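You operate a simulated robot arm through the tools that you are given. There is no shell and no other tool.

Carry out the task below with a simulated robot arm. There is one attempt and no reset: what you move stays moved.

JOB
Measure a beaker of rinse into the empty jug on the goods bench.
Fine: fill the beaker to about its line from the spout bottle and tip it all in; spill hardly any; put bottle and beaker back where they were.

The check looks at the end state, three seconds after you hand in, the way a careful person would. Anything else that was tipped, shoved, dropped, spilled or broken makes it a failure.

ROBOT AND FRAMES
A 7-joint arm with a two-finger parallel gripper, fixed in place. Base frame: the origin is on the floor under the middle of its stand, x ahead of it, y to its left, z up. Lengths are in mm, angles in rad, forces in N, time in s.
With the tool pointing down near the work surface it reaches from about 320 to 860 mm from the base axis. Its first joint turns from -2.897 to 2.897 rad. Payload 3.43 kg.
Tool frame: the origin (TCP) lies between the finger pads and is the grasp point; the fingertips stand 34 mm ahead of it; z points along the fingers, y is the line along which they close. Largest opening 128 mm; finger width 24, thickness 12; the body of the gripper, 48 by 130 mm, starts 96 mm behind the TCP.
Orientation is that of the tool frame in the base frame, as [roll, pitch, yaw] about the fixed x, y, z axes, in that order (R = Rz(yaw) Ry(pitch) Rx(roll)). With the fingers straight down and closing along the base's y, the tool's x points along the base's -x, its y along +y and its z along -z.

CONTROLS
- The arm moves only by the tool play_rows. Its arguments are lists of equal length, an entry for each row: "grip": the finger opening in cm, from 0 to 12.8; "dp": the shift along the tool's x, y, z in units of 100 mm (1.0 is 100 mm), a list of three; "rotation": the turn, a rotation vector about the tool's x, y, z in units of 60 degrees (1.0 is 60 degrees), a list of three. In form: {"grip": [grip, ...], "dp": [[x, y, z], ...], "rotation": [[rx, ry, rz], ...]}. A call has 1 to 20 rows; each row is the pose to reach, as a shift and turn from the pose commanded when the call began, along the tool's axes at that moment. A call with a number of a shift or a turn outside -1 to 1 is refused whole. Rows are played at 5 a second. More than 50 mm and 0.15 rad between two rows, or a gripper value outside its range, and nothing of the call is played. A pose out of reach is approached as far as the arm can. The call stops where the force on the tool passes 90 N (or 10 N more than at its start, if that is more) or the arm is blocked; 0.2 s more then pass. The fingers move at their own pace (about 153 mm/s each) and stop on an object; they squeeze with about 32 N. The grip force told is the motor's: it shows also when the fingers shut on nothing. Time passes only in rows, and 0.2 s behind the last, so rows that repeat a pose let the fingers close. It gives the time, the measured TCP pose, the force on the tool (base axes), the opening and the grip force at its end, in the units of the frame above (readings bear some noise), with the torque about the TCP (base axes, N m) and any sound that the robot's microphone picked up.
- Cameras (640 x 400 px; columns grow to the right, rows downward): "scene" is fixed at [222, -645.6, 1424]; the picture's right is [0.64, -0.77, 0.00], its down [-0.48, -0.41, -0.77] and it looks along [0.59, 0.50, -0.63] (base axes); focal length 217 px, centre (320, 200). "wrist" rides on the gripper at [76, -11, -160] in the tool frame; the picture's right is [0.15, 0.99, 0.00], its down [-0.88, 0.13, -0.46] and it looks along [-0.45, 0.07, 0.89] (tool axes); focal length 234 px, centre (320, 200). There is no depth. A picture from a camera that has moved, and an enlarged one, comes with that camera's place and axes in the base frame and with its lens. The place of the scene camera against the robot may be out by one fixed shift of up to 12 mm in any direction.
- snapshot(camera): a new picture of that camera. The clock stands still meanwhile.
- inspect(camera, box): a new picture of the part [left, top, right, bottom] of that camera's present view, enlarged. The clock stands still meanwhile.
- close_job(): hands the job in; it is judged then, once.

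Places have to be worked out from the pictures, the camera data and where the tool is seen. Open the gripper and draw the arm clear of the work before you hand the job in, unless the task says otherwise.

The tools are called after "Emit:" by a JSON object that holds its "name" and its "arguments". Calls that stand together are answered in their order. play_rows: Moves the arm, as the interface text tells. Its arguments: {"type":"object","properties":{"grip":{"type":"array"},"dp":{"type":"array"},"rotation":{"type":"array"}},"required":["grip","dp","rotation"]} The other tools are called the same way: snapshot (camera) takes a picture; inspect (camera, box) takes an enlarged picture of a part of a camera's view; close_job () hands the job in.

At the start:

```text
time: 0.0
eef_pos: [510.7, -390.0, 1213.2]
tcp_rot: [-3.141, 0.0, -3.14]
contact_force: [1.0, 0.6, -0.1]
wrist_torque: [0.03, -0.01, 0.03]
gripper_width: 128.1
grasp_force: 0.0
```

scene: 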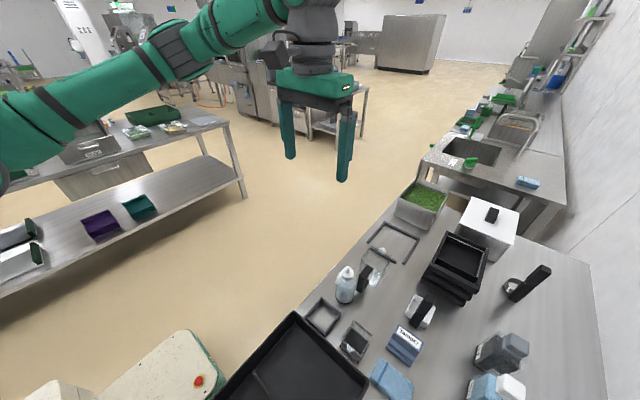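
wrist: 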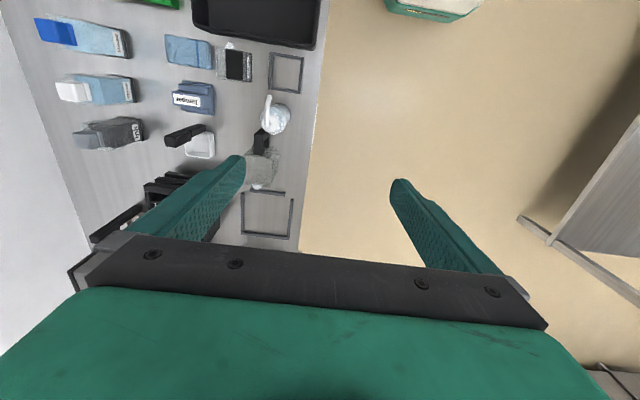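

I'll start by taking enlarged views of the goods bench, to identify the bottle, beaker, jug and their marks.

Emit:
{"name": "inspect", "arguments": {"camera": "scene", "box": [280, 180, 480, 305]}}

Emit:
{"name": "inspect", "arguments": {"camera": "scene", "box": [300, 270, 540, 400]}}

Emit:
{"name": "inspect", "arguments": {"camera": "wrist", "box": [140, 0, 340, 125]}}

Emit:
{"name": "inspect", "arguments": {"camera": "wrist", "box": [150, 100, 350, 250]}}

```text
3.20 times, centred on (380, 242) of scene
camera zoom: at [222.0, -645.6, 1424.0], right [0.64, -0.77, 0.0], down [-0.48, -0.41, -0.77], along [0.59, 0.5, -0.63], focal length 695 px, centre (128, 64)
```

zoom: 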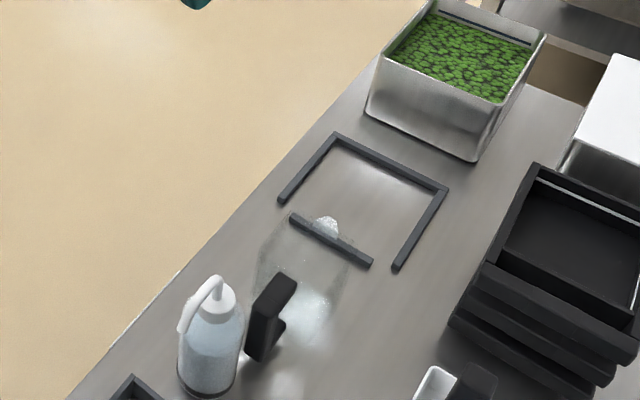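

```text
2.67 times, centred on (420, 335) of scene
camera zoom: at [222.0, -645.6, 1424.0], right [0.64, -0.77, 0.0], down [-0.48, -0.41, -0.77], along [0.59, 0.5, -0.63], focal length 579 px, centre (53, -160)
```

zoom: 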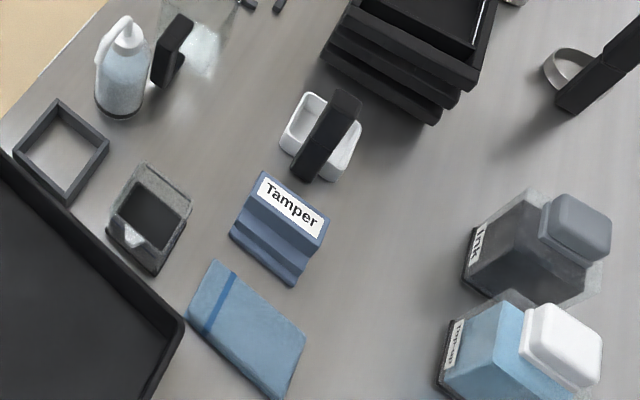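

```text
3.20 times, centred on (240, 62) of wrist
camera zoom: at [436.9, -401.9, 1373.3], right [-0.15, 0.99, 0.0], down [0.88, 0.13, 0.46], along [0.45, 0.07, -0.89], focal length 749 px, centre (576, 640)
```

zoom: 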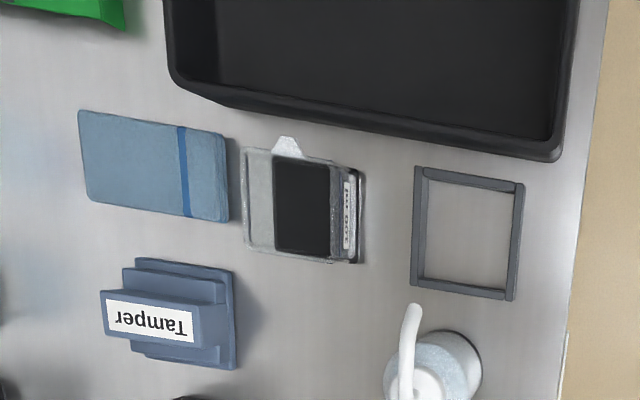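

```text
2.67 times, centred on (250, 175) of wrist
camera zoom: at [436.9, -401.9, 1373.3], right [-0.15, 0.99, 0.0], down [0.88, 0.13, 0.46], along [0.45, 0.07, -0.89], focal length 624 px, centre (507, 267)
```

zoom: 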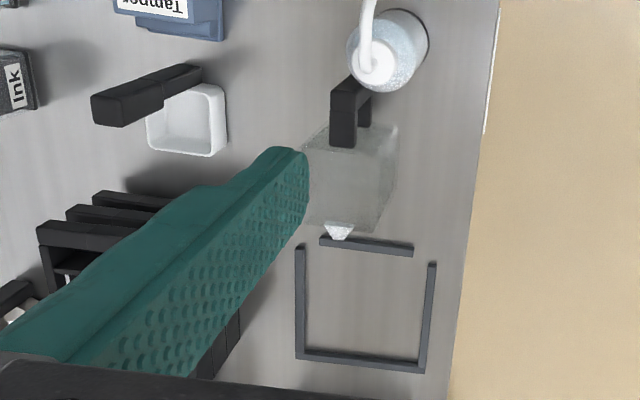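

The views show a spout bottle, a clear jug with a black handle, a small clear vessel with a lip and a label, and a white cup with a black handle. I'll zoom in tighter to tell which one is the beaker.

Emit:
{"name": "inspect", "arguments": {"camera": "scene", "box": [330, 310, 380, 370]}}

Emit:
{"name": "inspect", "arguments": {"camera": "wrist", "box": [205, 35, 265, 90]}}

Emit:
{"name": "inspect", "arguments": {"camera": "scene", "box": [325, 240, 400, 310]}}

Emit:
{"name": "inspect", "arguments": {"camera": "scene", "box": [395, 285, 445, 335]}}

Emit:
{"name": "inspect", "arguments": {"camera": "wrist", "box": [225, 80, 315, 200]}}

```text
6.67 times, centred on (355, 340) of scene
camera zoom: at [222.0, -645.6, 1424.0], right [0.64, -0.77, 0.0], down [-0.48, -0.41, -0.77], along [0.59, 0.5, -0.63], focal length 1447 px, centre (87, -733)
```

zoom: 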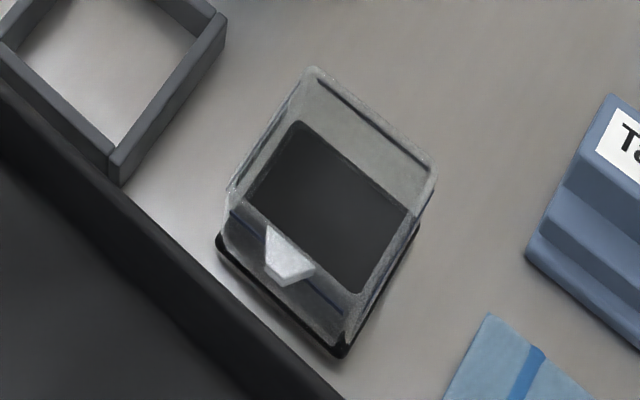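

```text
7.27 times, centred on (235, 62) of wrist
camera zoom: at [436.9, -401.9, 1373.3], right [-0.15, 0.99, 0.0], down [0.88, 0.13, 0.46], along [0.45, 0.07, -0.89], focal length 1703 px, centre (938, 1200)
```

zoom: 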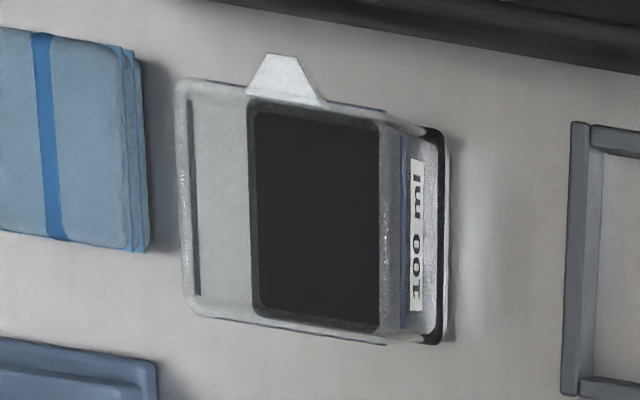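

```text
5.71 times, centred on (362, 275) of scene
camera zoom: at [222.0, -645.6, 1424.0], right [0.64, -0.77, 0.0], down [-0.48, -0.41, -0.77], along [0.59, 0.5, -0.63], focal length 1241 px, centre (77, -229)
```

zoom: 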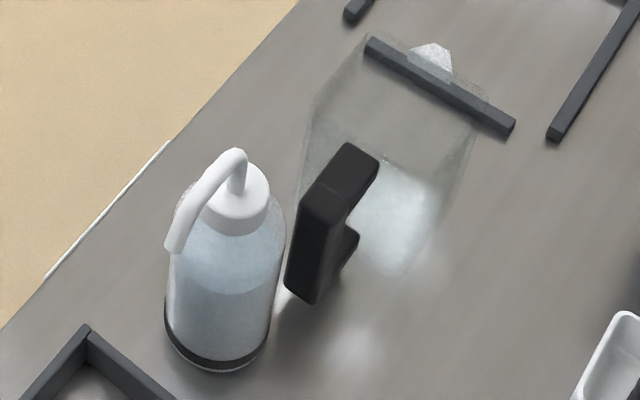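

```text
8.00 times, centred on (420, 310) of scene
camera zoom: at [222.0, -645.6, 1424.0], right [0.64, -0.77, 0.0], down [-0.48, -0.41, -0.77], along [0.59, 0.5, -0.63], focal length 1737 px, centre (-480, -680)
```

zoom: 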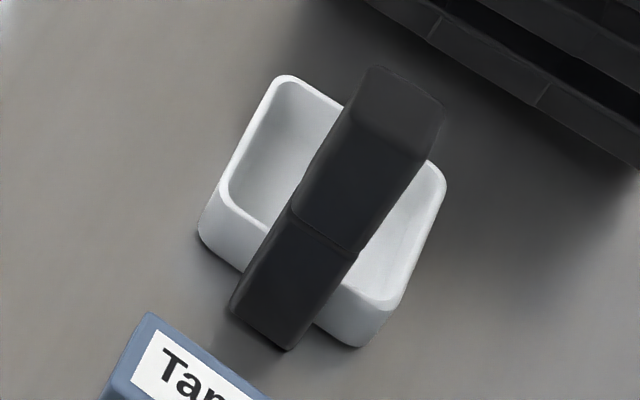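

```text
3.33 times, centred on (270, 140) of wrist
camera zoom: at [436.9, -401.9, 1373.3], right [-0.15, 0.99, 0.0], down [0.88, 0.13, 0.46], along [0.45, 0.07, -0.89], focal length 781 px, centre (487, 400)
```

zoom: 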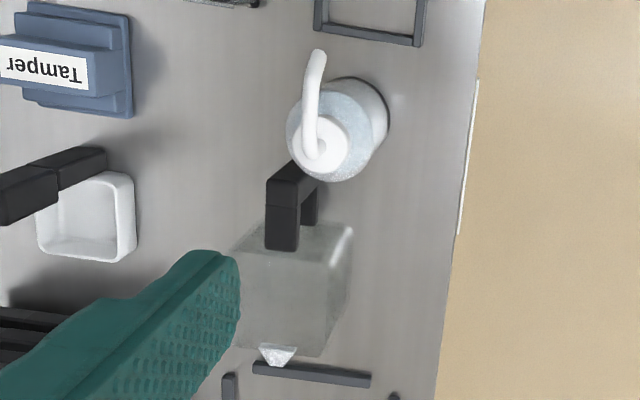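

The small clear vessel is marked "100 ml" and has a blue line, so it is the beaker. The wash-type bottle has a bent spout, and the jug is the clear box with the black handle. The bench top triangulates to about z 775. I'll bring the wrist camera closer, staying well above everything.

Emit:
{"name": "play_rows", "arguments": {"grip": [12.8, 12.8, 12.8, 12.8, 12.8, 12.8], "dp": [[0.15, -0.16, 0.12], [0.3, -0.32, 0.24], [0.45, -0.48, 0.36], [0.6, -0.64, 0.48], [0.8, -0.8, 0.6], [0.9, -0.95, 0.7]], "rotation": [[0, 0, 0], [0, 0, 0], [0, 0, 0], [0, 0, 0], [0, 0, 0], [0, 0, 0]]}}

Emit:
{"name": "snapshot", "arguments": {"camera": "wrist"}}

Emit:
{"name": "snapshot", "arguments": {"camera": "scene"}}

```text
time: 1.4
eef_pos: [421.2, -485.1, 1140.8]
tcp_rot: [3.14, 0.0, 3.141]
contact_force: [-0.1, 1.0, 0.8]
wrist_torque: [-0.02, -0.01, -0.01]
gripper_width: 128.0
grasp_force: 0.0
```

```text
taken
camera wrist: at [345.9, -498.4, 1300.6], right [-0.15, 0.99, 0.0], down [0.88, 0.13, 0.46], along [0.45, 0.07, -0.89], focal length 234 px, centre (320, 200)
```

wrist: 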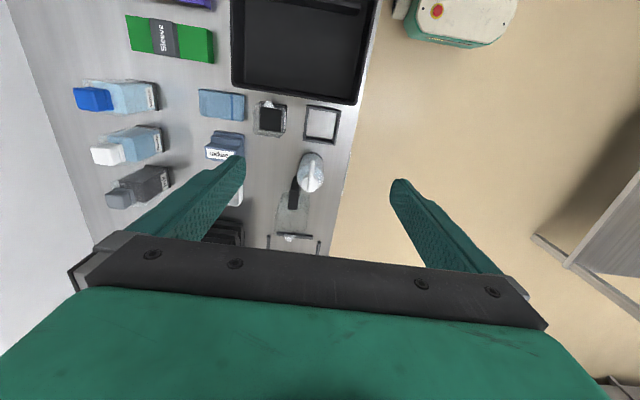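

```text
taken
```

scene: 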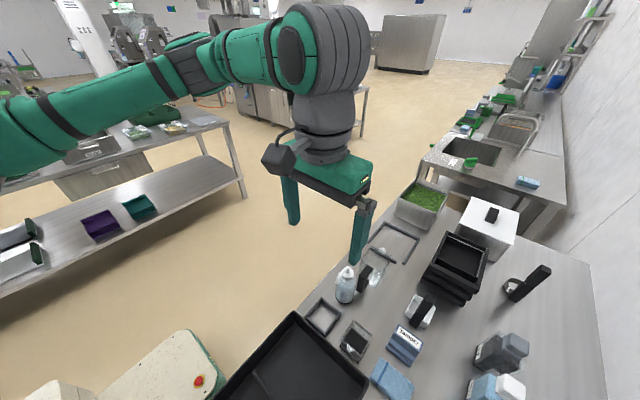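

The camera is nearer now. I'll zoom in on the beaker, bottle and jug to measure them.

Emit:
{"name": "inspect", "arguments": {"camera": "wrist", "box": [240, 90, 350, 160]}}

Emit:
{"name": "inspect", "arguments": {"camera": "wrist", "box": [245, 140, 345, 260]}}

```text
5.71 times, centred on (295, 125) of wrist
camera zoom: at [345.9, -498.4, 1300.6], right [-0.15, 0.99, 0.0], down [0.88, 0.13, 0.46], along [0.45, 0.07, -0.89], focal length 1338 px, centre (463, 629)
```

zoom: 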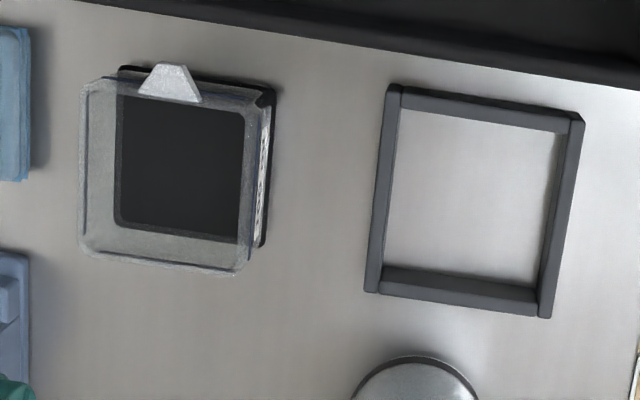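

```text
3.33 times, centred on (295, 200) of wrist
camera zoom: at [345.9, -498.4, 1300.6], right [-0.15, 0.99, 0.0], down [0.88, 0.13, 0.46], along [0.45, 0.07, -0.89], focal length 781 px, centre (403, 200)
```

zoom: 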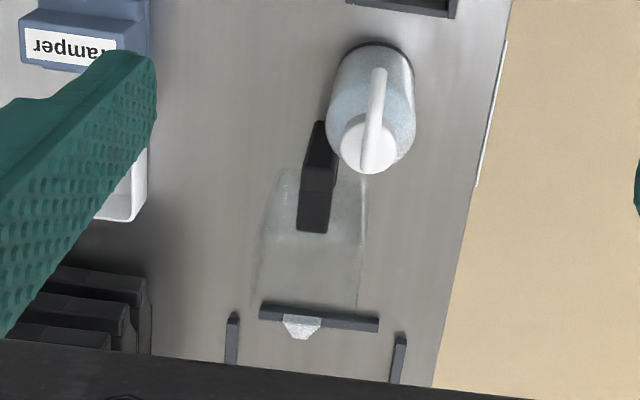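

My estimates so far:
- Beaker base: about x 403–460, y -614 to -557, with the rim near z 834 and the lip facing -x.
- Bottle: centre about (521, -491), radius about 28, with the spout tip near (469, -491, 917) pointing -x.
- Jug: its handle sits close beside the bottle.

I'll lower the camera to measure the gap between the bottle and the handle.

Emit:
{"name": "play_rows", "arguments": {"grip": [12.8, 12.8, 12.8, 12.8, 12.8], "dp": [[0.0, -0.06, 0.2], [0.0, -0.12, 0.4], [0.0, -0.18, 0.6], [0.0, -0.24, 0.8], [0.0, -0.31, 1.0]], "rotation": [[0, 0, 0], [0, 0, 0], [0, 0, 0], [0, 0, 0], [0, 0, 0]]}}

Emit:
{"name": "inspect", "arguments": {"camera": "wrist", "box": [230, 90, 390, 235]}}

Emit:
{"name": "inspect", "arguments": {"camera": "wrist", "box": [200, 0, 400, 125]}}

Emit:
{"name": "snapshot", "arguments": {"camera": "scene"}}

```text
time: 2.6
eef_pos: [422.2, -515.7, 1044.2]
tcp_rot: [-3.141, -0.001, 3.14]
contact_force: [0.3, -0.5, -0.5]
wrist_torque: [0.0, 0.0, 0.03]
gripper_width: 128.0
grasp_force: 0.0
```

```text
2.76 times, centred on (310, 162) of wrist
camera zoom: at [347.7, -528.5, 1203.8], right [-0.15, 0.99, 0.0], down [0.88, 0.13, 0.46], along [0.45, 0.07, -0.89], focal length 646 px, centre (348, 303)
```

zoom: 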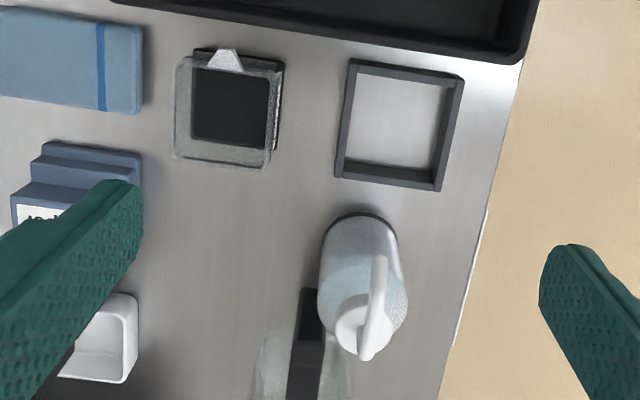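

```text
3.20 times, centred on (300, 62) of wrist
camera zoom: at [347.7, -528.5, 1203.8], right [-0.15, 0.99, 0.0], down [0.88, 0.13, 0.46], along [0.45, 0.07, -0.89], focal length 749 px, centre (384, 640)
```

zoom: 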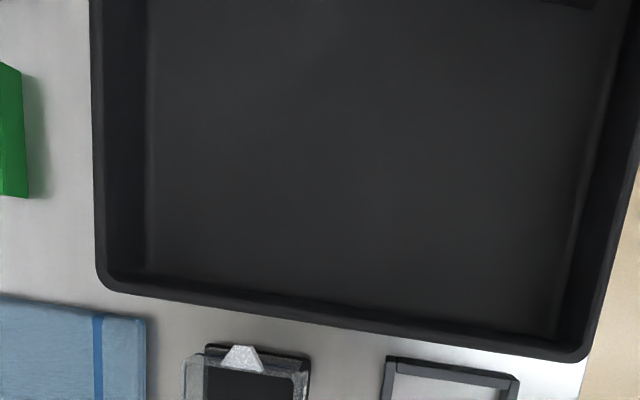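

```text
taken
```

scene: 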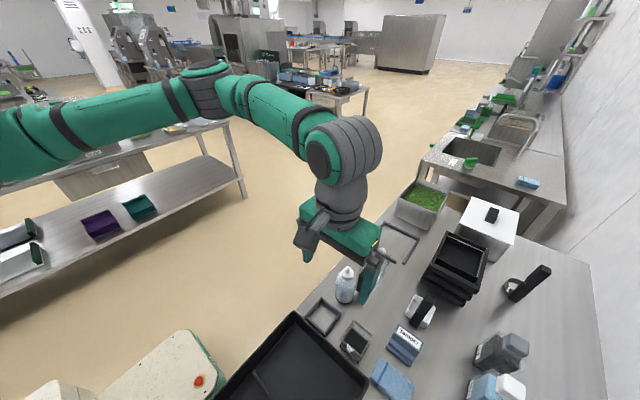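

The layout is clear. Because the jug handle is close, I'd rather take the bottle and beaker from above with the fingers on their ±y sides, then yaw and tilt toward +y, the open bench front. I'll test in free air whether the arm can reach those orientations, which also gives me a side view.

Emit:
{"name": "play_rows", "arguments": {"grip": [12.8, 12.8, 12.8, 12.8, 12.8, 12.8], "dp": [[-0.15, 0.17, 0], [-0.3, 0.34, 0], [-0.45, 0.51, 0], [-0.6, 0.68, 0], [-0.75, 0.85, 0], [-0.9, 1.0, 0]], "rotation": [[0, 0, 0.125], [0, 0, 0.25], [0, 0, 0.375], [0, 0, 0.5], [0, 0, 0.625], [0, 0, 0.75]]}}

Emit:
{"name": "play_rows", "arguments": {"grip": [12.8, 12.8, 12.8, 12.8, 12.8, 12.8], "dp": [[0, 0, 0], [0, 0, 0], [0, 0, 0], [0, 0, 0], [0, 0, 0], [0, 0, 0]], "rotation": [[0, 0, 0.125], [0, 0, 0.25], [0, 0, 0.375], [0, 0, 0.5], [0, 0, 0.625], [0, 0, 0.75]]}}

```text
time: 4.0
eef_pos: [510.3, -416.6, 1042.3]
tcp_rot: [3.14, 0.001, 2.354]
contact_force: [0.2, 0.1, -0.6]
wrist_torque: [0.04, -0.03, 0.04]
gripper_width: 128.2
grasp_force: 0.0
```

```text
time: 5.4
eef_pos: [512.6, -415.7, 1042.7]
tcp_rot: [3.141, 0.001, 1.64]
contact_force: [0.5, 0.3, -0.1]
wrist_torque: [-0.01, 0.03, 0.03]
gripper_width: 128.2
grasp_force: 0.0
out of reach, approached as far as the arm can: row 6
```

Yaw reached 1.64 before a joint limit, which is enough since the pour direction needn't be exactly +y. Now I'll test the tilt about tool y at this height, well above everything.

Emit:
{"name": "play_rows", "arguments": {"grip": [12.8, 12.8, 12.8, 12.8, 12.8, 12.8, 12.8, 12.8], "dp": [[0, 0, 0], [0, 0, 0], [0, 0, 0], [0, 0, 0], [0, 0, 0], [0, 0, 0], [0, 0, 0], [0, 0, 0]], "rotation": [[0, -0.125, -0.02], [0, -0.25, -0.04], [0, -0.375, -0.06], [0, -0.5, -0.08], [0, -0.625, -0.1], [0, -0.75, -0.1], [0, -0.875, -0.1], [0, -1.0, -0.1]]}}

Emit:
{"name": "snapshot", "arguments": {"camera": "wrist"}}

Emit:
{"name": "snapshot", "arguments": {"camera": "scene"}}

```text
time: 7.2
eef_pos: [511.4, -415.0, 1044.7]
tcp_rot: [-3.042, 1.044, 1.814]
contact_force: [-0.1, 0.4, -0.8]
wrist_torque: [-0.02, 0.0, 0.03]
gripper_width: 127.8
grasp_force: 0.1
```

```text
taken
camera wrist: at [475.0, -244.4, 1059.3], right [0.96, 0.23, -0.17], down [0.18, -0.02, 0.98], along [0.22, -0.97, -0.06], focal length 234 px, centre (320, 200)
```

wrist: 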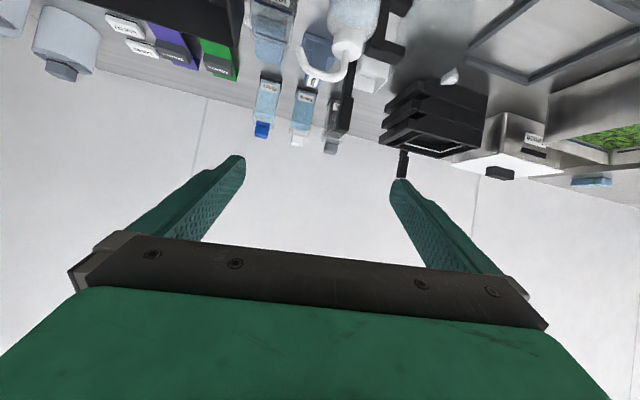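

```text
taken
```

scene: 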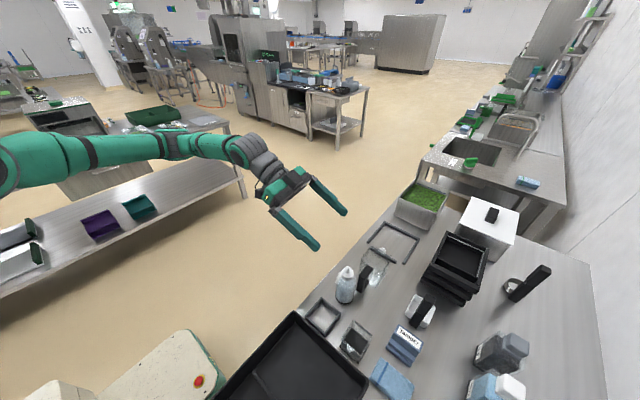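

Tilting works, and the camera now looks level toward -y with an inverted image. I'll back off to +y and lower the arm for a side view of the bottle, jug and beaker, keeping in front of the bench edge.

Emit:
{"name": "play_rows", "arguments": {"grip": [12.8, 12.8, 12.8], "dp": [[0.27, 0.022, 0.1], [0.54, 0.044, 0.2], [0.81, 0.066, 0.296]], "rotation": [[0, 0, 0], [0, 0, 0], [0, 0, 0]]}}

Emit:
{"name": "play_rows", "arguments": {"grip": [12.8, 12.8, 12.8], "dp": [[0.27, 0.022, 0.08], [0.54, 0.044, 0.16], [0.78, 0.066, 0.2]], "rotation": [[0, 0, 0], [0, 0, 0], [0, 0, 0]]}}

Emit:
{"name": "snapshot", "arguments": {"camera": "wrist"}}

```text
time: 8.0
eef_pos: [513.1, -400.3, 958.0]
tcp_rot: [-3.043, 1.042, 1.813]
contact_force: [0.2, -0.5, -0.5]
wrist_torque: [-0.02, 0.01, -0.02]
gripper_width: 128.0
grasp_force: 0.2
```

```text
time: 8.8
eef_pos: [513.7, -376.8, 880.8]
tcp_rot: [-3.041, 1.045, 1.814]
contact_force: [-0.6, -0.8, -1.0]
wrist_torque: [-0.01, 0.0, 0.0]
gripper_width: 127.8
grasp_force: 0.0
```

```text
taken
camera wrist: at [476.5, -205.8, 896.1], right [0.96, 0.23, -0.18], down [0.18, -0.02, 0.98], along [0.22, -0.97, -0.06], focal length 234 px, centre (320, 200)
```

wrist: 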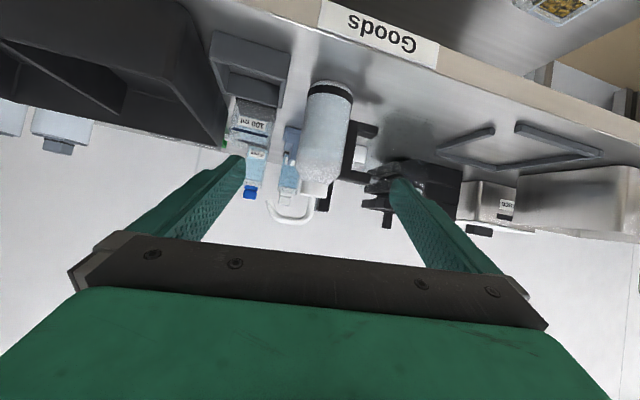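

Good side view. I'll zoom in on the bottle, spout, jug and beaker.

Emit:
{"name": "inspect", "arguments": {"camera": "wrist", "box": [220, 60, 400, 230]}}

Emit:
{"name": "inspect", "arguments": {"camera": "wrist", "box": [200, 60, 300, 160]}}

Emit:
{"name": "inspect", "arguments": {"camera": "wrist", "box": [320, 80, 440, 220]}}

```text
2.35 times, centred on (310, 145) of wrist
camera zoom: at [476.5, -205.8, 896.1], right [0.96, 0.23, -0.18], down [0.18, -0.02, 0.98], along [0.22, -0.97, -0.06], focal length 551 px, centre (344, 329)
```

zoom: 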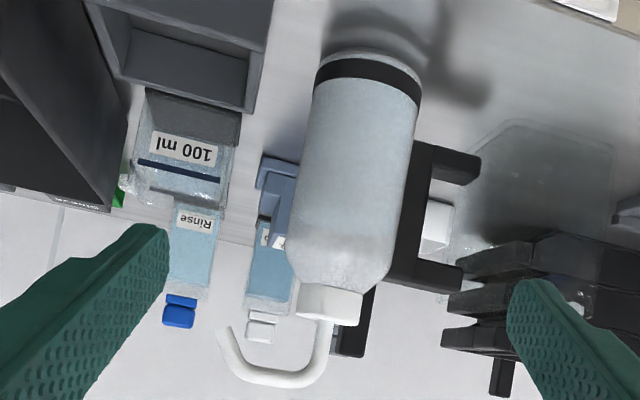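

```text
4.00 times, centred on (250, 110) of wrist
camera zoom: at [476.5, -205.8, 896.1], right [0.96, 0.23, -0.18], down [0.18, -0.02, 0.98], along [0.22, -0.97, -0.06], focal length 937 px, centre (600, 560)
```

zoom: 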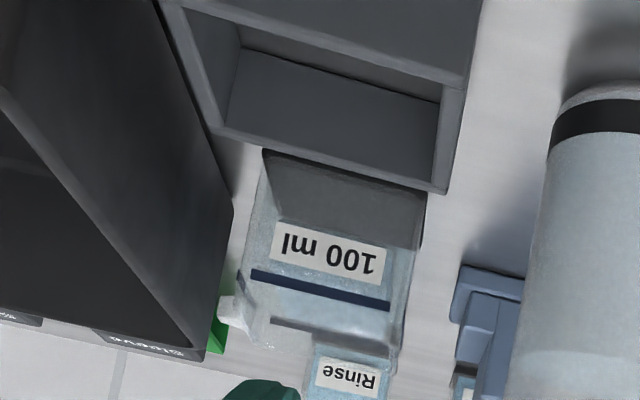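

```text
2.86 times, centred on (380, 150) of wrist
camera zoom: at [476.5, -205.8, 896.1], right [0.96, 0.23, -0.18], down [0.18, -0.02, 0.98], along [0.22, -0.97, -0.06], focal length 669 px, centre (149, 343)
```

zoom: 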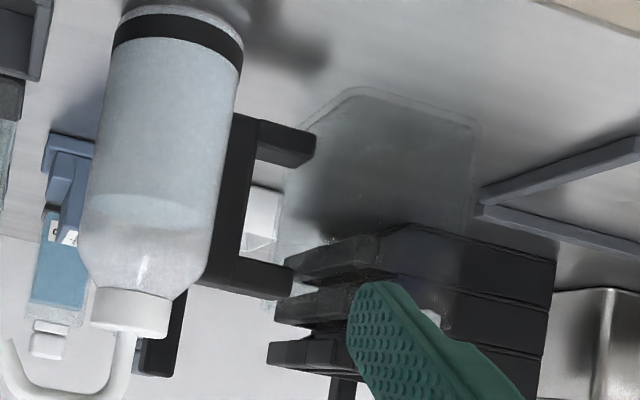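

The side view puts the bench top nearer z 751, since the scene camera's offset skewed my first estimate. I'll take tighter zooms of the bottle base, the spout and the jug for exact numbers.

Emit:
{"name": "inspect", "arguments": {"camera": "wrist", "box": [295, 70, 365, 130]}}

Emit:
{"name": "inspect", "arguments": {"camera": "wrist", "box": [260, 160, 360, 230]}}

Emit:
{"name": "inspect", "arguments": {"camera": "scene", "box": [330, 225, 430, 310]}}

```text
6.67 times, centred on (330, 100) of wrist
camera zoom: at [476.5, -205.8, 896.1], right [0.96, 0.23, -0.18], down [0.18, -0.02, 0.98], along [0.22, -0.97, -0.06], focal length 1561 px, centre (253, 867)
```

zoom: 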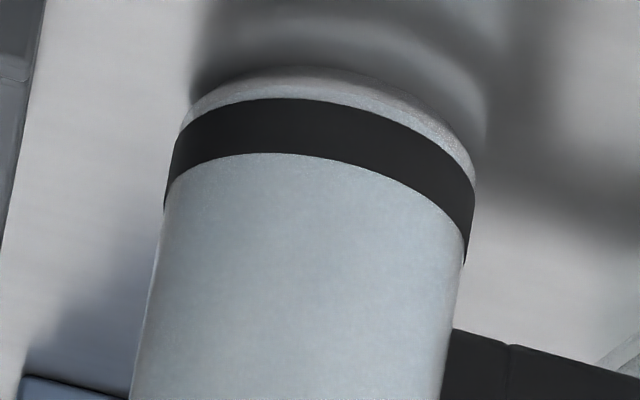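

```text
5.71 times, centred on (310, 195) of wrist
camera zoom: at [476.5, -205.8, 896.1], right [0.96, 0.23, -0.18], down [0.18, -0.02, 0.98], along [0.22, -0.97, -0.06], focal length 1338 px, centre (377, 229)
```

zoom: 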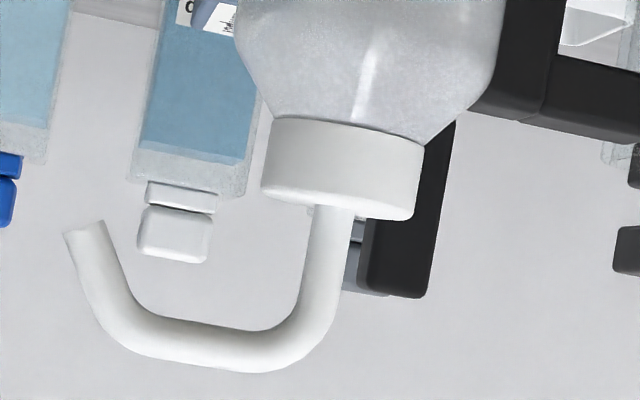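

```text
4.71 times, centred on (380, 268) of scene
camera zoom: at [222.0, -645.6, 1424.0], right [0.64, -0.77, 0.0], down [-0.48, -0.41, -0.77], along [0.59, 0.5, -0.63], focal length 1022 px, centre (38, -118)
```

zoom: 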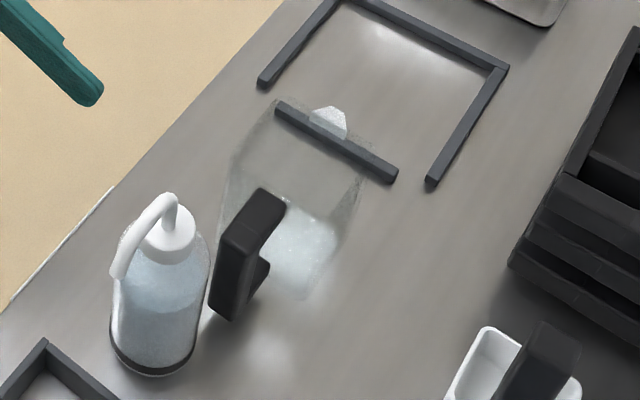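

The bottle axis resolves to about (530, -492), and the spout tip to about (478, -492, 890) pointing down and outward. Next I'll slide +x to see the jug squarely from the side.

Emit:
{"name": "play_rows", "arguments": {"grip": [12.8, 12.8, 12.8], "dp": [[-0.035, 0.28, 0.03], [-0.07, 0.56, 0.06], [-0.103, 0.838, 0.094]], "rotation": [[0, 0, 0], [0, 0, 0], [0, 0, 0]]}}

Emit:
{"name": "inspect", "arguments": {"camera": "wrist", "box": [220, 60, 400, 220]}}

Emit:
{"name": "inspect", "arguments": {"camera": "wrist", "box": [260, 70, 370, 180]}}

```text
time: 9.6
eef_pos: [595.4, -377.4, 881.4]
tcp_rot: [-3.04, 1.042, 1.816]
contact_force: [0.0, 0.4, -0.1]
wrist_torque: [-0.02, 0.01, -0.01]
gripper_width: 128.1
grasp_force: 0.0
```

```text
2.50 times, centred on (310, 140) of wrist
camera zoom: at [558.9, -207.7, 896.8], right [0.96, 0.23, -0.18], down [0.19, -0.02, 0.98], along [0.22, -0.97, -0.06], focal length 585 px, centre (345, 350)
```

zoom: 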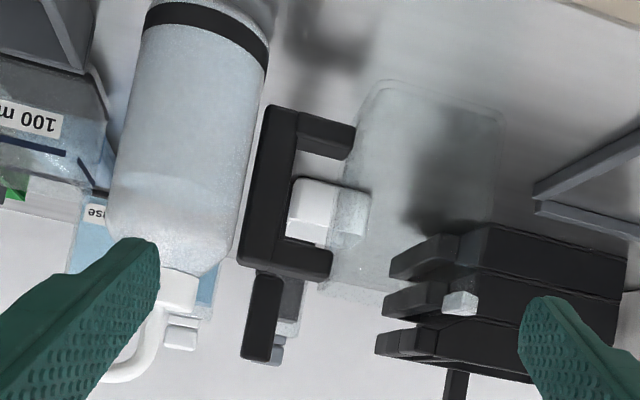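

```text
3.64 times, centred on (315, 125) of wrist
camera zoom: at [558.9, -207.7, 896.8], right [0.96, 0.23, -0.18], down [0.19, -0.02, 0.98], along [0.22, -0.97, -0.06], focal length 852 px, centre (338, 473)
```

zoom: 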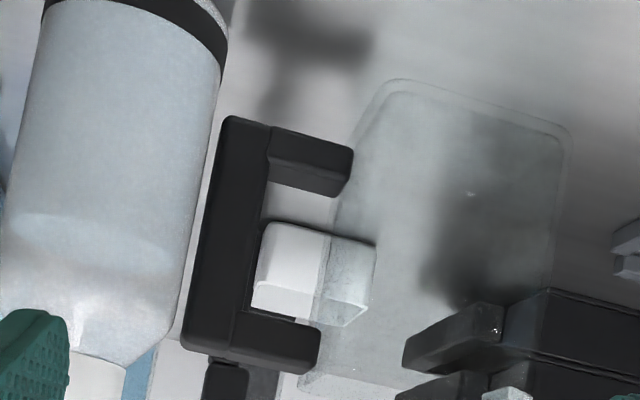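

The jug is about 70 mm square, centred near (645, -518), with its rim near z 847, and it is empty. Both grasps will be from above with the fingers on ±y and the gripper leaning about 20° toward +x, so the palm and camera stay clear when tilting. First I'll rise and turn back to the starting yaw.

Emit:
{"name": "play_rows", "arguments": {"grip": [12.8, 12.8, 12.8, 12.8, 12.8, 12.8, 12.8, 12.8], "dp": [[-0.2, -0.012, -0.12], [-0.4, -0.024, -0.24], [-0.6, -0.036, -0.36], [-0.75, -0.045, -0.45], [-0.864, -0.05, -0.5], [-0.864, -0.05, -0.5], [-0.864, -0.05, -0.5], [-0.864, -0.05, -0.5]], "rotation": [[0, 0.125, 0.0125], [0, 0.25, 0.025], [0, 0.375, 0.0375], [0, 0.5, 0.05], [0, 0.625, 0.0625], [0, 0.75, 0.075], [0, 0.875, 0.0875], [0, 1.0, 0.1]]}}

Emit:
{"name": "play_rows", "arguments": {"grip": [12.8, 12.8, 12.8, 12.8, 12.8, 12.8], "dp": [[0, 0, -0.1], [0, 0, -0.2], [0, 0, -0.3], [0, 0, -0.4], [0, 0, -0.5], [0, 0, -0.6]], "rotation": [[0, 0, -0.12], [0, 0, -0.24], [0, 0, -0.36], [0, 0, -0.48], [0, 0, -0.6], [0, 0, -0.717]]}}

Emit:
{"name": "play_rows", "arguments": {"grip": [12.8, 12.8, 12.8, 12.8, 12.8, 12.8], "dp": [[0, 0, 0], [0, 0, 0], [0, 0, 0], [0, 0, 0], [0, 0, 0], [0, 0, 0]], "rotation": [[0, 0, -0.12], [0, 0, -0.24], [0, 0, -0.36], [0, 0, -0.48], [0, 0, -0.6], [0, 0, -0.717]]}}

```text
time: 11.6
eef_pos: [571.4, -370.4, 921.3]
tcp_rot: [-3.051, 0.571, 1.733]
contact_force: [-0.6, 0.4, -0.1]
wrist_torque: [-0.02, 0.0, 0.02]
gripper_width: 128.2
grasp_force: 0.2
out of reach, approached as far as the arm can: row 3, 4, 5, 6, 7, 8
stopped in row 8: the arm was blocked; the commanded pose is now the measured one
```

```text
time: 13.2
eef_pos: [572.7, -341.0, 919.3]
tcp_rot: [-2.648, 0.313, 2.548]
contact_force: [-0.3, 0.3, -0.3]
wrist_torque: [-0.01, -0.04, 0.0]
gripper_width: 127.8
grasp_force: 0.1
out of reach, approached as far as the arm can: row 3, 4, 5, 6
stopped in row 6: the arm was blocked; the commanded pose is now the measured one
```

```text
time: 14.6
eef_pos: [574.7, -340.3, 921.7]
tcp_rot: [-2.566, -0.079, -3.085]
contact_force: [0.2, 0.2, -0.6]
wrist_torque: [0.0, -0.01, 0.0]
gripper_width: 128.1
grasp_force: 0.1
```

A wrist joint limit (about yaw 1.64 at that azimuth) blocked part of the return, and nothing was touched. The tool is now off the bench front at (575, -340, 922), tilted about 33°. I'll straighten it to vertical and raise it.

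Emit:
{"name": "play_rows", "arguments": {"grip": [12.8, 12.8, 12.8, 12.8, 12.8], "dp": [[0, -0.05, -0.1], [0, -0.1, -0.2], [0, -0.15, -0.3], [0, -0.2, -0.4], [0, -0.27, -0.42]], "rotation": [[-0.11, 0, 0], [-0.22, 0, 0], [-0.33, 0, 0], [-0.44, 0, 0], [-0.55, 0, 0]]}}

```text
time: 15.8
eef_pos: [573.6, -341.2, 921.0]
tcp_rot: [-2.568, -0.08, -3.088]
contact_force: [-0.1, -0.1, -0.4]
wrist_torque: [0.0, -0.02, -0.02]
gripper_width: 128.0
grasp_force: 0.1
out of reach, approached as far as the arm can: row 1, 2, 3, 4, 5
```

The arm didn't move, so a joint must be at its limit. I'll look at its configuration.

Emit:
{"name": "snapshot", "arguments": {"camera": "scene"}}

Emit:
{"name": "snapshot", "arguments": {"camera": "wrist"}}

```text
taken
```

scene: 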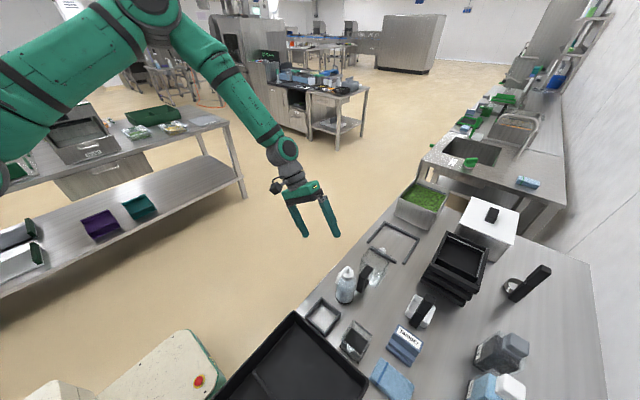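

```text
taken
camera wrist: at [506.0, -269.0, 1066.2], right [-0.23, 0.82, -0.52], down [0.88, 0.4, 0.24], along [0.41, -0.41, -0.82], focal length 234 px, centre (320, 200)
```

wrist: 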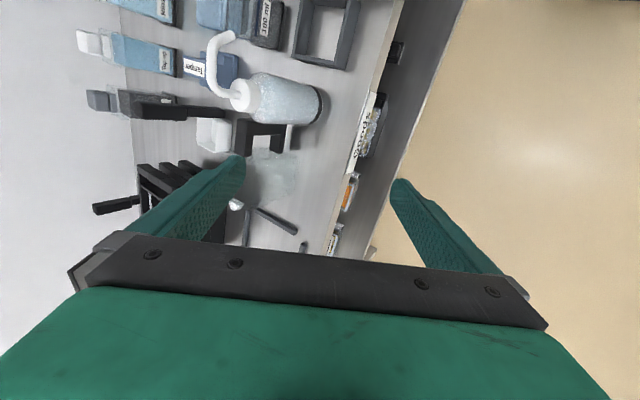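

The elbow has risen into a different configuration. I'll probe which motions are free, starting with a small straight lift.

Emit:
{"name": "play_rows", "arguments": {"grip": [12.8, 12.8, 12.8], "dp": [[0.0, -0.11, -0.17], [0.0, -0.22, -0.34], [0.0, -0.33, -0.5]], "rotation": [[0, 0, 0], [0, 0, 0], [0, 0, 0]]}}

Emit:
{"name": "play_rows", "arguments": {"grip": [12.8, 12.8, 12.8], "dp": [[0, 0, 0], [0, 0, 0], [0, 0, 0]], "rotation": [[-0.1, 0, 0], [-0.2, 0, 0], [-0.3, 0, 0]]}}

```text
time: 16.6
eef_pos: [573.3, -344.1, 930.6]
tcp_rot: [-2.566, -0.113, -3.089]
contact_force: [-0.9, -0.7, 0.7]
wrist_torque: [-0.02, 0.02, -0.04]
gripper_width: 128.1
grasp_force: 0.0
out of reach, approached as far as the arm can: row 2, 3
```

```text
time: 17.4
eef_pos: [572.5, -343.5, 929.9]
tcp_rot: [-2.568, -0.112, -3.086]
contact_force: [0.0, -0.3, 0.2]
wrist_torque: [-0.03, 0.01, 0.0]
gripper_width: 127.9
grasp_force: 0.0
out of reach, approached as far as the arm can: row 1, 2, 3
```

Lifting is nearly blocked too. I'll try the other small rotations to find a way out.

Emit:
{"name": "play_rows", "arguments": {"grip": [12.8, 12.8], "dp": [[0, 0, 0], [0, 0, 0]], "rotation": [[0, 0, -0.1], [0, 0, -0.2]]}}

Emit:
{"name": "play_rows", "arguments": {"grip": [12.8, 12.8], "dp": [[0, 0, 0], [0, 0, 0]], "rotation": [[0, 0.1, 0], [0, 0.2, 0]]}}

Emit:
{"name": "play_rows", "arguments": {"grip": [12.8, 12.8], "dp": [[0, 0, 0], [0, 0, 0]], "rotation": [[-0.1, 0, 0], [-0.2, 0, 0]]}}

```text
time: 18.0
eef_pos: [573.7, -341.6, 929.7]
tcp_rot: [-2.597, -0.222, -2.909]
contact_force: [-0.1, -0.1, 0.2]
wrist_torque: [-0.01, -0.01, 0.0]
gripper_width: 127.9
grasp_force: 0.0
```

```text
time: 18.6
eef_pos: [587.6, -341.4, 951.6]
tcp_rot: [-2.556, -0.358, -3.028]
contact_force: [-0.5, 0.5, 0.5]
wrist_torque: [0.02, -0.05, 0.03]
gripper_width: 127.9
grasp_force: 0.1
```

```text
time: 19.2
eef_pos: [586.3, -340.9, 949.9]
tcp_rot: [-2.557, -0.358, -3.025]
contact_force: [0.6, -0.1, 1.0]
wrist_torque: [-0.03, -0.02, -0.01]
gripper_width: 128.2
grasp_force: 0.0
out of reach, approached as far as the arm can: row 1, 2
```

Rotations about tool y and z are free; only tool x is stuck. I'll move outward and up, over open space, to relax the arm, then retry.

Emit:
{"name": "play_rows", "arguments": {"grip": [12.8, 12.8, 12.8], "dp": [[0.09, -0.26, -0.04], [0.18, -0.53, -0.08], [0.276, -0.793, -0.119]], "rotation": [[0, 0, 0], [0, 0, 0], [0, 0, 0]]}}

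Emit:
{"name": "play_rows", "arguments": {"grip": [12.8, 12.8], "dp": [[0, 0, 0], [0, 0, 0]], "rotation": [[-0.1, 0, 0], [-0.2, 0, 0]]}}

Emit:
{"name": "snapshot", "arguments": {"camera": "scene"}}

```text
time: 20.0
eef_pos: [579.1, -401.5, 991.4]
tcp_rot: [-2.557, -0.396, -3.021]
contact_force: [0.5, 0.5, -0.4]
wrist_torque: [-0.01, -0.03, 0.05]
gripper_width: 128.3
grasp_force: 0.2
```

```text
time: 20.6
eef_pos: [568.7, -400.2, 985.7]
tcp_rot: [-2.592, -0.407, -3.028]
contact_force: [0.1, -0.2, -0.4]
wrist_torque: [0.0, 0.02, -0.03]
gripper_width: 128.2
grasp_force: 0.0
out of reach, approached as far as the arm can: row 1, 2
```

```text
taken
```

scene: 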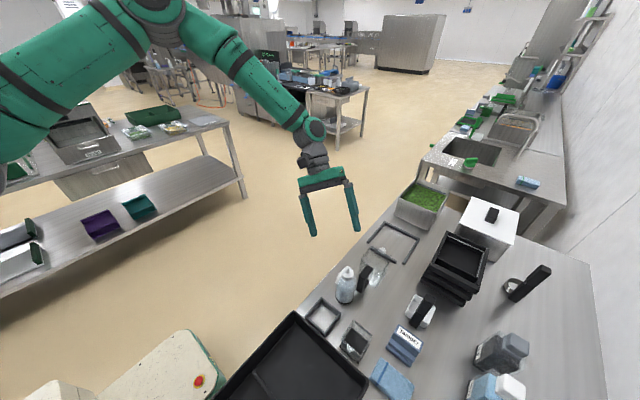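

The elbow has swung out to the robot's left, and that is what binds the wrist. I'll go back up toward the starting pose region to unwind it.

Emit:
{"name": "play_rows", "arguments": {"grip": [12.8, 12.8, 12.8], "dp": [[0.125, -0.15, -0.25], [0.25, -0.3, -0.5], [0.376, -0.4555, -0.744]], "rotation": [[0, 0, 0], [0, 0, 0], [0, 0, 0]]}}

Emit:
{"name": "play_rows", "arguments": {"grip": [12.8, 12.8, 12.8, 12.8], "dp": [[0.1, -0.12, -0.2], [0.2, -0.24, -0.4], [0.3, -0.35, -0.6], [0.376, -0.4555, -0.744]], "rotation": [[-0.08, 0, 0], [-0.16, 0, 0], [-0.24, 0, 0], [-0.32, 0, 0]]}}

```text
time: 21.4
eef_pos: [605.5, -415.4, 1026.4]
tcp_rot: [-2.564, -0.417, -3.033]
contact_force: [0.6, 0.1, -0.2]
wrist_torque: [0.0, 0.0, 0.0]
gripper_width: 128.1
grasp_force: 0.0
out of reach, approached as far as the arm can: row 1, 2, 3
```

```text
time: 22.4
eef_pos: [584.2, -453.1, 1090.1]
tcp_rot: [-2.611, -0.575, -3.098]
contact_force: [-0.2, -0.9, 1.0]
wrist_torque: [-0.04, 0.01, -0.01]
gripper_width: 127.9
grasp_force: 0.0
out of reach, approached as far as the arm can: row 1, 2, 3, 4
```

The wrist roll ran into its upper limit, which is why the elbow swung out. Turning the tool negatively about its z axis should unwind it, and I'm clear of everything at z about 1090. I'll do that, then straighten.

Emit:
{"name": "play_rows", "arguments": {"grip": [12.8, 12.8, 12.8, 12.8, 12.8, 12.8, 12.8, 12.8], "dp": [[0, 0, 0], [0, 0, 0], [0, 0, 0], [0, 0, 0], [0, 0, 0], [0, 0, 0], [0, 0, 0], [0, 0, 0]], "rotation": [[0, 0, -0.12], [0, 0, -0.24], [0, 0, -0.36], [0, 0, -0.48], [0, 0, -0.6], [0, 0, -0.72], [0, 0, -0.84], [0, 0, -0.96]]}}

```text
time: 24.4
eef_pos: [580.7, -454.6, 1083.5]
tcp_rot: [2.812, -0.703, -1.81]
contact_force: [0.2, -0.7, 0.6]
wrist_torque: [0.03, -0.06, 0.01]
gripper_width: 128.1
grasp_force: 0.1
stopped in row 8: the arm was blocked; the commanded pose is now the measured one
```

The wrist roll is unwound. Now I'll straighten the tool to vertical, which needs 44° about the axis I computed.

Emit:
{"name": "play_rows", "arguments": {"grip": [12.8, 12.8, 12.8, 12.8, 12.8, 12.8], "dp": [[0, 0, 0], [0, 0, 0], [0, 0, 0], [0, 0, 0], [0, 0, 0], [0, 0, 0]], "rotation": [[0.043, -0.114, 0], [0.087, -0.227, 0], [0.13, -0.341, 0], [0.173, -0.455, 0], [0.217, -0.568, 0], [0.26, -0.682, 0]]}}

Emit:
{"name": "snapshot", "arguments": {"camera": "scene"}}

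```text
time: 25.8
eef_pos: [564.3, -452.4, 1065.6]
tcp_rot: [2.803, -0.688, -1.791]
contact_force: [-0.8, 0.6, 0.5]
wrist_torque: [-0.01, 0.01, 0.0]
gripper_width: 128.0
grasp_force: 0.0
out of reach, approached as far as the arm can: row 1, 2, 3, 4, 5, 6
```

```text
taken
```

scene: 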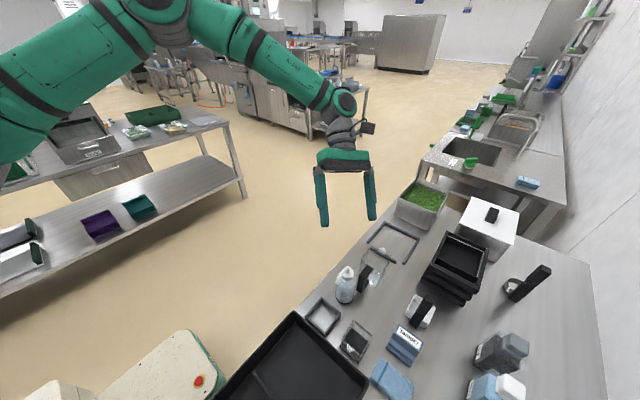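

Still bound. I'll probe single small turns to find which directions are free from here.

Emit:
{"name": "play_rows", "arguments": {"grip": [12.8, 12.8], "dp": [[0, 0, 0], [0, 0, 0]], "rotation": [[0.08, 0, 0], [0.16, 0, 0]]}}

Emit:
{"name": "play_rows", "arguments": {"grip": [12.8, 12.8], "dp": [[0, 0, 0], [0, 0, 0]], "rotation": [[0, -0.08, 0], [0, -0.16, 0]]}}

Emit:
{"name": "play_rows", "arguments": {"grip": [12.8, 12.8], "dp": [[0, 0, 0], [0, 0, 0]], "rotation": [[0, 0.08, 0], [0, 0.16, 0]]}}

Emit:
{"name": "play_rows", "arguments": {"grip": [12.8, 12.8], "dp": [[0, 0, 0], [0, 0, 0]], "rotation": [[0, 0, 0.08], [0, 0, 0.16]]}}

```text
time: 26.6
eef_pos: [582.8, -463.7, 1032.9]
tcp_rot: [2.953, -0.685, -1.786]
contact_force: [-0.4, -1.1, 0.1]
wrist_torque: [-0.01, -0.02, 0.02]
gripper_width: 128.1
grasp_force: 0.1
out of reach, approached as far as the arm can: row 1, 2
stopped in row 2: the arm was blocked; the commanded pose is now the measured one
```

```text
time: 27.2
eef_pos: [581.9, -463.9, 1034.3]
tcp_rot: [2.953, -0.685, -1.785]
contact_force: [0.2, 0.5, 0.0]
wrist_torque: [-0.01, -0.02, 0.01]
gripper_width: 128.1
grasp_force: 0.1
out of reach, approached as far as the arm can: row 1, 2
```

```text
time: 27.8
eef_pos: [584.1, -466.0, 1040.8]
tcp_rot: [2.937, -0.852, -1.753]
contact_force: [-0.1, 0.2, 0.5]
wrist_torque: [0.02, 0.02, -0.03]
gripper_width: 128.1
grasp_force: 0.0
```

```text
time: 28.4
eef_pos: [584.8, -465.0, 1039.0]
tcp_rot: [3.13, -0.868, -2.008]
contact_force: [-0.6, 0.1, 0.6]
wrist_torque: [0.01, 0.0, 0.0]
gripper_width: 127.9
grasp_force: 0.1
```

Un-tilting from this side is blocked, but the opposite turn is free, so a wrist joint is at its stop on the wrong side. I'll swing the tool outward about the wrist until it lines up with the forearm, which lets the wrist re-seat. This is all at z above 1000, in free air.

Emit:
{"name": "play_rows", "arguments": {"grip": [12.8, 12.8, 12.8], "dp": [[0, -0.316, -0.018], [0, -0.628, -0.073], [0, -0.93, -0.164]], "rotation": [[0.111, 0, 0], [0.222, 0, 0], [0.333, 0, 0]]}}

Emit:
{"name": "play_rows", "arguments": {"grip": [12.8, 12.8, 12.8], "dp": [[0, -0.316, -0.018], [0, -0.628, -0.073], [0, -0.93, -0.164]], "rotation": [[0.111, 0, 0], [0.222, 0, 0], [0.333, 0, 0]]}}

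Emit:
{"name": "snapshot", "arguments": {"camera": "scene"}}

```text
time: 29.2
eef_pos: [672.8, -497.7, 1050.6]
tcp_rot: [-2.803, -0.869, -2.006]
contact_force: [0.6, 0.1, 0.0]
wrist_torque: [-0.02, 0.02, 0.01]
gripper_width: 127.9
grasp_force: 0.0
```

```text
time: 30.0
eef_pos: [761.0, -499.5, 1078.3]
tcp_rot: [-2.454, -0.867, -2.007]
contact_force: [-0.3, -0.7, 0.8]
wrist_torque: [0.0, -0.02, 0.04]
gripper_width: 127.9
grasp_force: 0.2
```

```text
taken
```

scene: 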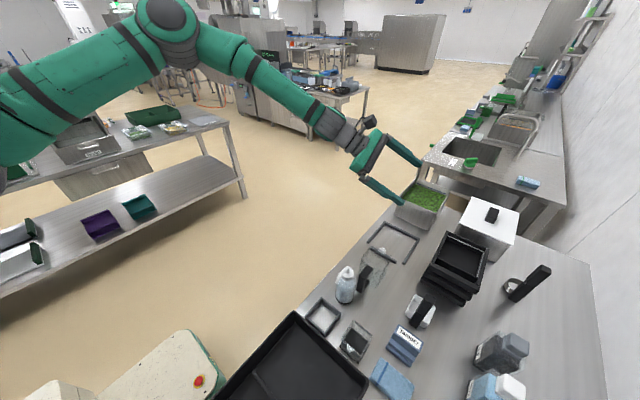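

That worked, and the tool is now about 39° from the forearm line. I'll keep swinging toward alignment about the wrist.

Emit:
{"name": "play_rows", "arguments": {"grip": [12.8, 12.8, 12.8], "dp": [[-0.224, -0.223, -0.018], [-0.444, -0.443, -0.073], [-0.659, -0.657, -0.164]], "rotation": [[0.078, -0.079, 0], [0.157, -0.157, 0], [0.235, -0.236, 0]]}}

Emit:
{"name": "play_rows", "arguments": {"grip": [12.8, 12.8, 12.8], "dp": [[-0.224, -0.223, -0.018], [-0.444, -0.443, -0.073], [-0.659, -0.657, -0.164]], "rotation": [[0.078, -0.079, 0], [0.157, -0.157, 0], [0.235, -0.236, 0]]}}

```text
time: 30.8
eef_pos: [835.0, -439.1, 1065.2]
tcp_rot: [-2.368, -0.682, -1.776]
contact_force: [0.1, 0.0, -0.3]
wrist_torque: [0.01, 0.0, 0.03]
gripper_width: 128.1
grasp_force: 0.1
```

```text
time: 31.6
eef_pos: [887.8, -357.0, 1067.2]
tcp_rot: [-2.248, -0.517, -1.556]
contact_force: [0.6, -0.4, -0.6]
wrist_torque: [0.02, -0.02, -0.01]
gripper_width: 128.2
grasp_force: 0.1
```

The tool is now aligned with the forearm and moving freely. I'll turn it negatively about its own axis to bring the stuck joint off its stop.

Emit:
{"name": "play_rows", "arguments": {"grip": [12.8, 12.8, 12.8, 12.8, 12.8, 12.8, 12.8, 12.8], "dp": [[0, 0, 0], [0, 0, 0], [0, 0, 0], [0, 0, 0], [0, 0, 0], [0, 0, 0], [0, 0, 0], [0, 0, 0]], "rotation": [[0, 0, -0.125], [0, 0, -0.25], [0, 0, -0.375], [0, 0, -0.5], [0, 0, -0.625], [0, 0, -0.75], [0, 0, -0.875], [0, 0, -1.0]]}}

Emit:
{"name": "play_rows", "arguments": {"grip": [12.8, 12.8, 12.8, 12.8, 12.8, 12.8, 12.8, 12.8], "dp": [[0, 0, 0], [0, 0, 0], [0, 0, 0], [0, 0, 0], [0, 0, 0], [0, 0, 0], [0, 0, 0], [0, 0, 0]], "rotation": [[0, 0, -0.125], [0, 0, -0.25], [0, 0, -0.375], [0, 0, -0.5], [0, 0, -0.625], [0, 0, -0.75], [0, 0, -0.875], [0, 0, -1.0]]}}

Emit:
{"name": "snapshot", "arguments": {"camera": "scene"}}

```text
time: 33.4
eef_pos: [886.8, -358.6, 1065.9]
tcp_rot: [2.978, -0.983, -0.165]
contact_force: [0.0, -0.5, 0.0]
wrist_torque: [0.01, -0.06, -0.01]
gripper_width: 128.1
grasp_force: 0.0
```

```text
time: 35.2
eef_pos: [887.4, -359.1, 1067.0]
tcp_rot: [2.189, -0.344, 0.973]
contact_force: [0.7, -0.2, -0.2]
wrist_torque: [-0.02, -0.03, -0.01]
gripper_width: 128.2
grasp_force: 0.0
```

```text
taken
```

scene: 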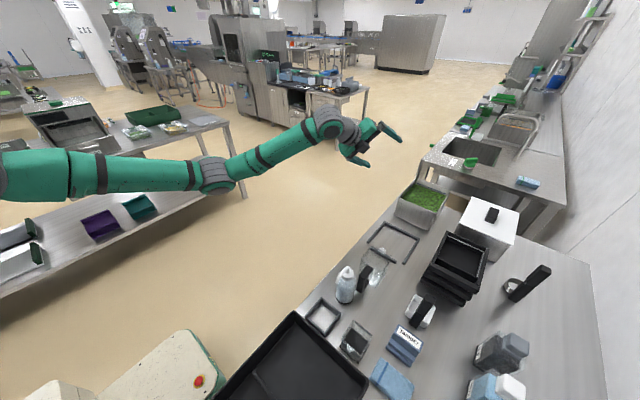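

The elbow has re-seated into a lower posture like the start. Now I'll try to bring the tool to vertical in steps, still in free air.

Emit:
{"name": "play_rows", "arguments": {"grip": [12.8, 12.8, 12.8], "dp": [[-0.07, -0.16, -0.01], [-0.14, -0.316, -0.04], [-0.207, -0.47, -0.09]], "rotation": [[0.102, -0.045, 0], [0.203, -0.09, 0], [0.305, -0.134, 0]]}}

Emit:
{"name": "play_rows", "arguments": {"grip": [12.8, 12.8, 12.8], "dp": [[-0.07, -0.16, -0.01], [-0.14, -0.316, -0.04], [-0.207, -0.47, -0.09]], "rotation": [[0.102, -0.045, 0], [0.203, -0.09, 0], [0.305, -0.134, 0]]}}

Emit:
{"name": "play_rows", "arguments": {"grip": [12.8, 12.8, 12.8], "dp": [[-0.06, -0.14, -0.01], [-0.12, -0.27, -0.03], [-0.17, -0.4, -0.07]], "rotation": [[0.087, -0.038, 0], [0.173, -0.076, 0], [0.26, -0.114, 0]]}}

Emit:
{"name": "snapshot", "arguments": {"camera": "scene"}}

```text
time: 36.0
eef_pos: [854.8, -345.5, 1027.6]
tcp_rot: [2.541, -0.246, 0.866]
contact_force: [0.3, -0.3, -0.5]
wrist_torque: [0.0, 0.04, 0.03]
gripper_width: 127.9
grasp_force: 0.0
```

```text
time: 36.8
eef_pos: [811.1, -330.8, 1006.4]
tcp_rot: [2.87, -0.121, 0.808]
contact_force: [0.3, 0.5, -0.8]
wrist_torque: [-0.03, 0.0, 0.02]
gripper_width: 128.0
grasp_force: 0.1
```

```text
time: 37.6
eef_pos: [771.0, -314.7, 999.8]
tcp_rot: [-3.136, -0.001, 0.792]
contact_force: [0.0, -0.2, -0.3]
wrist_torque: [-0.01, 0.06, -0.04]
gripper_width: 128.1
grasp_force: 0.0
```

```text
taken
```

scene: 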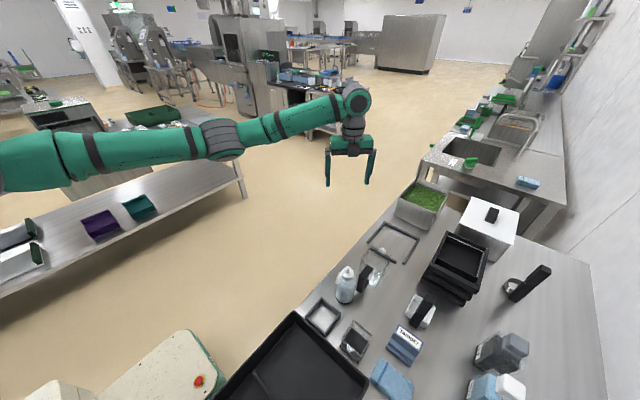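

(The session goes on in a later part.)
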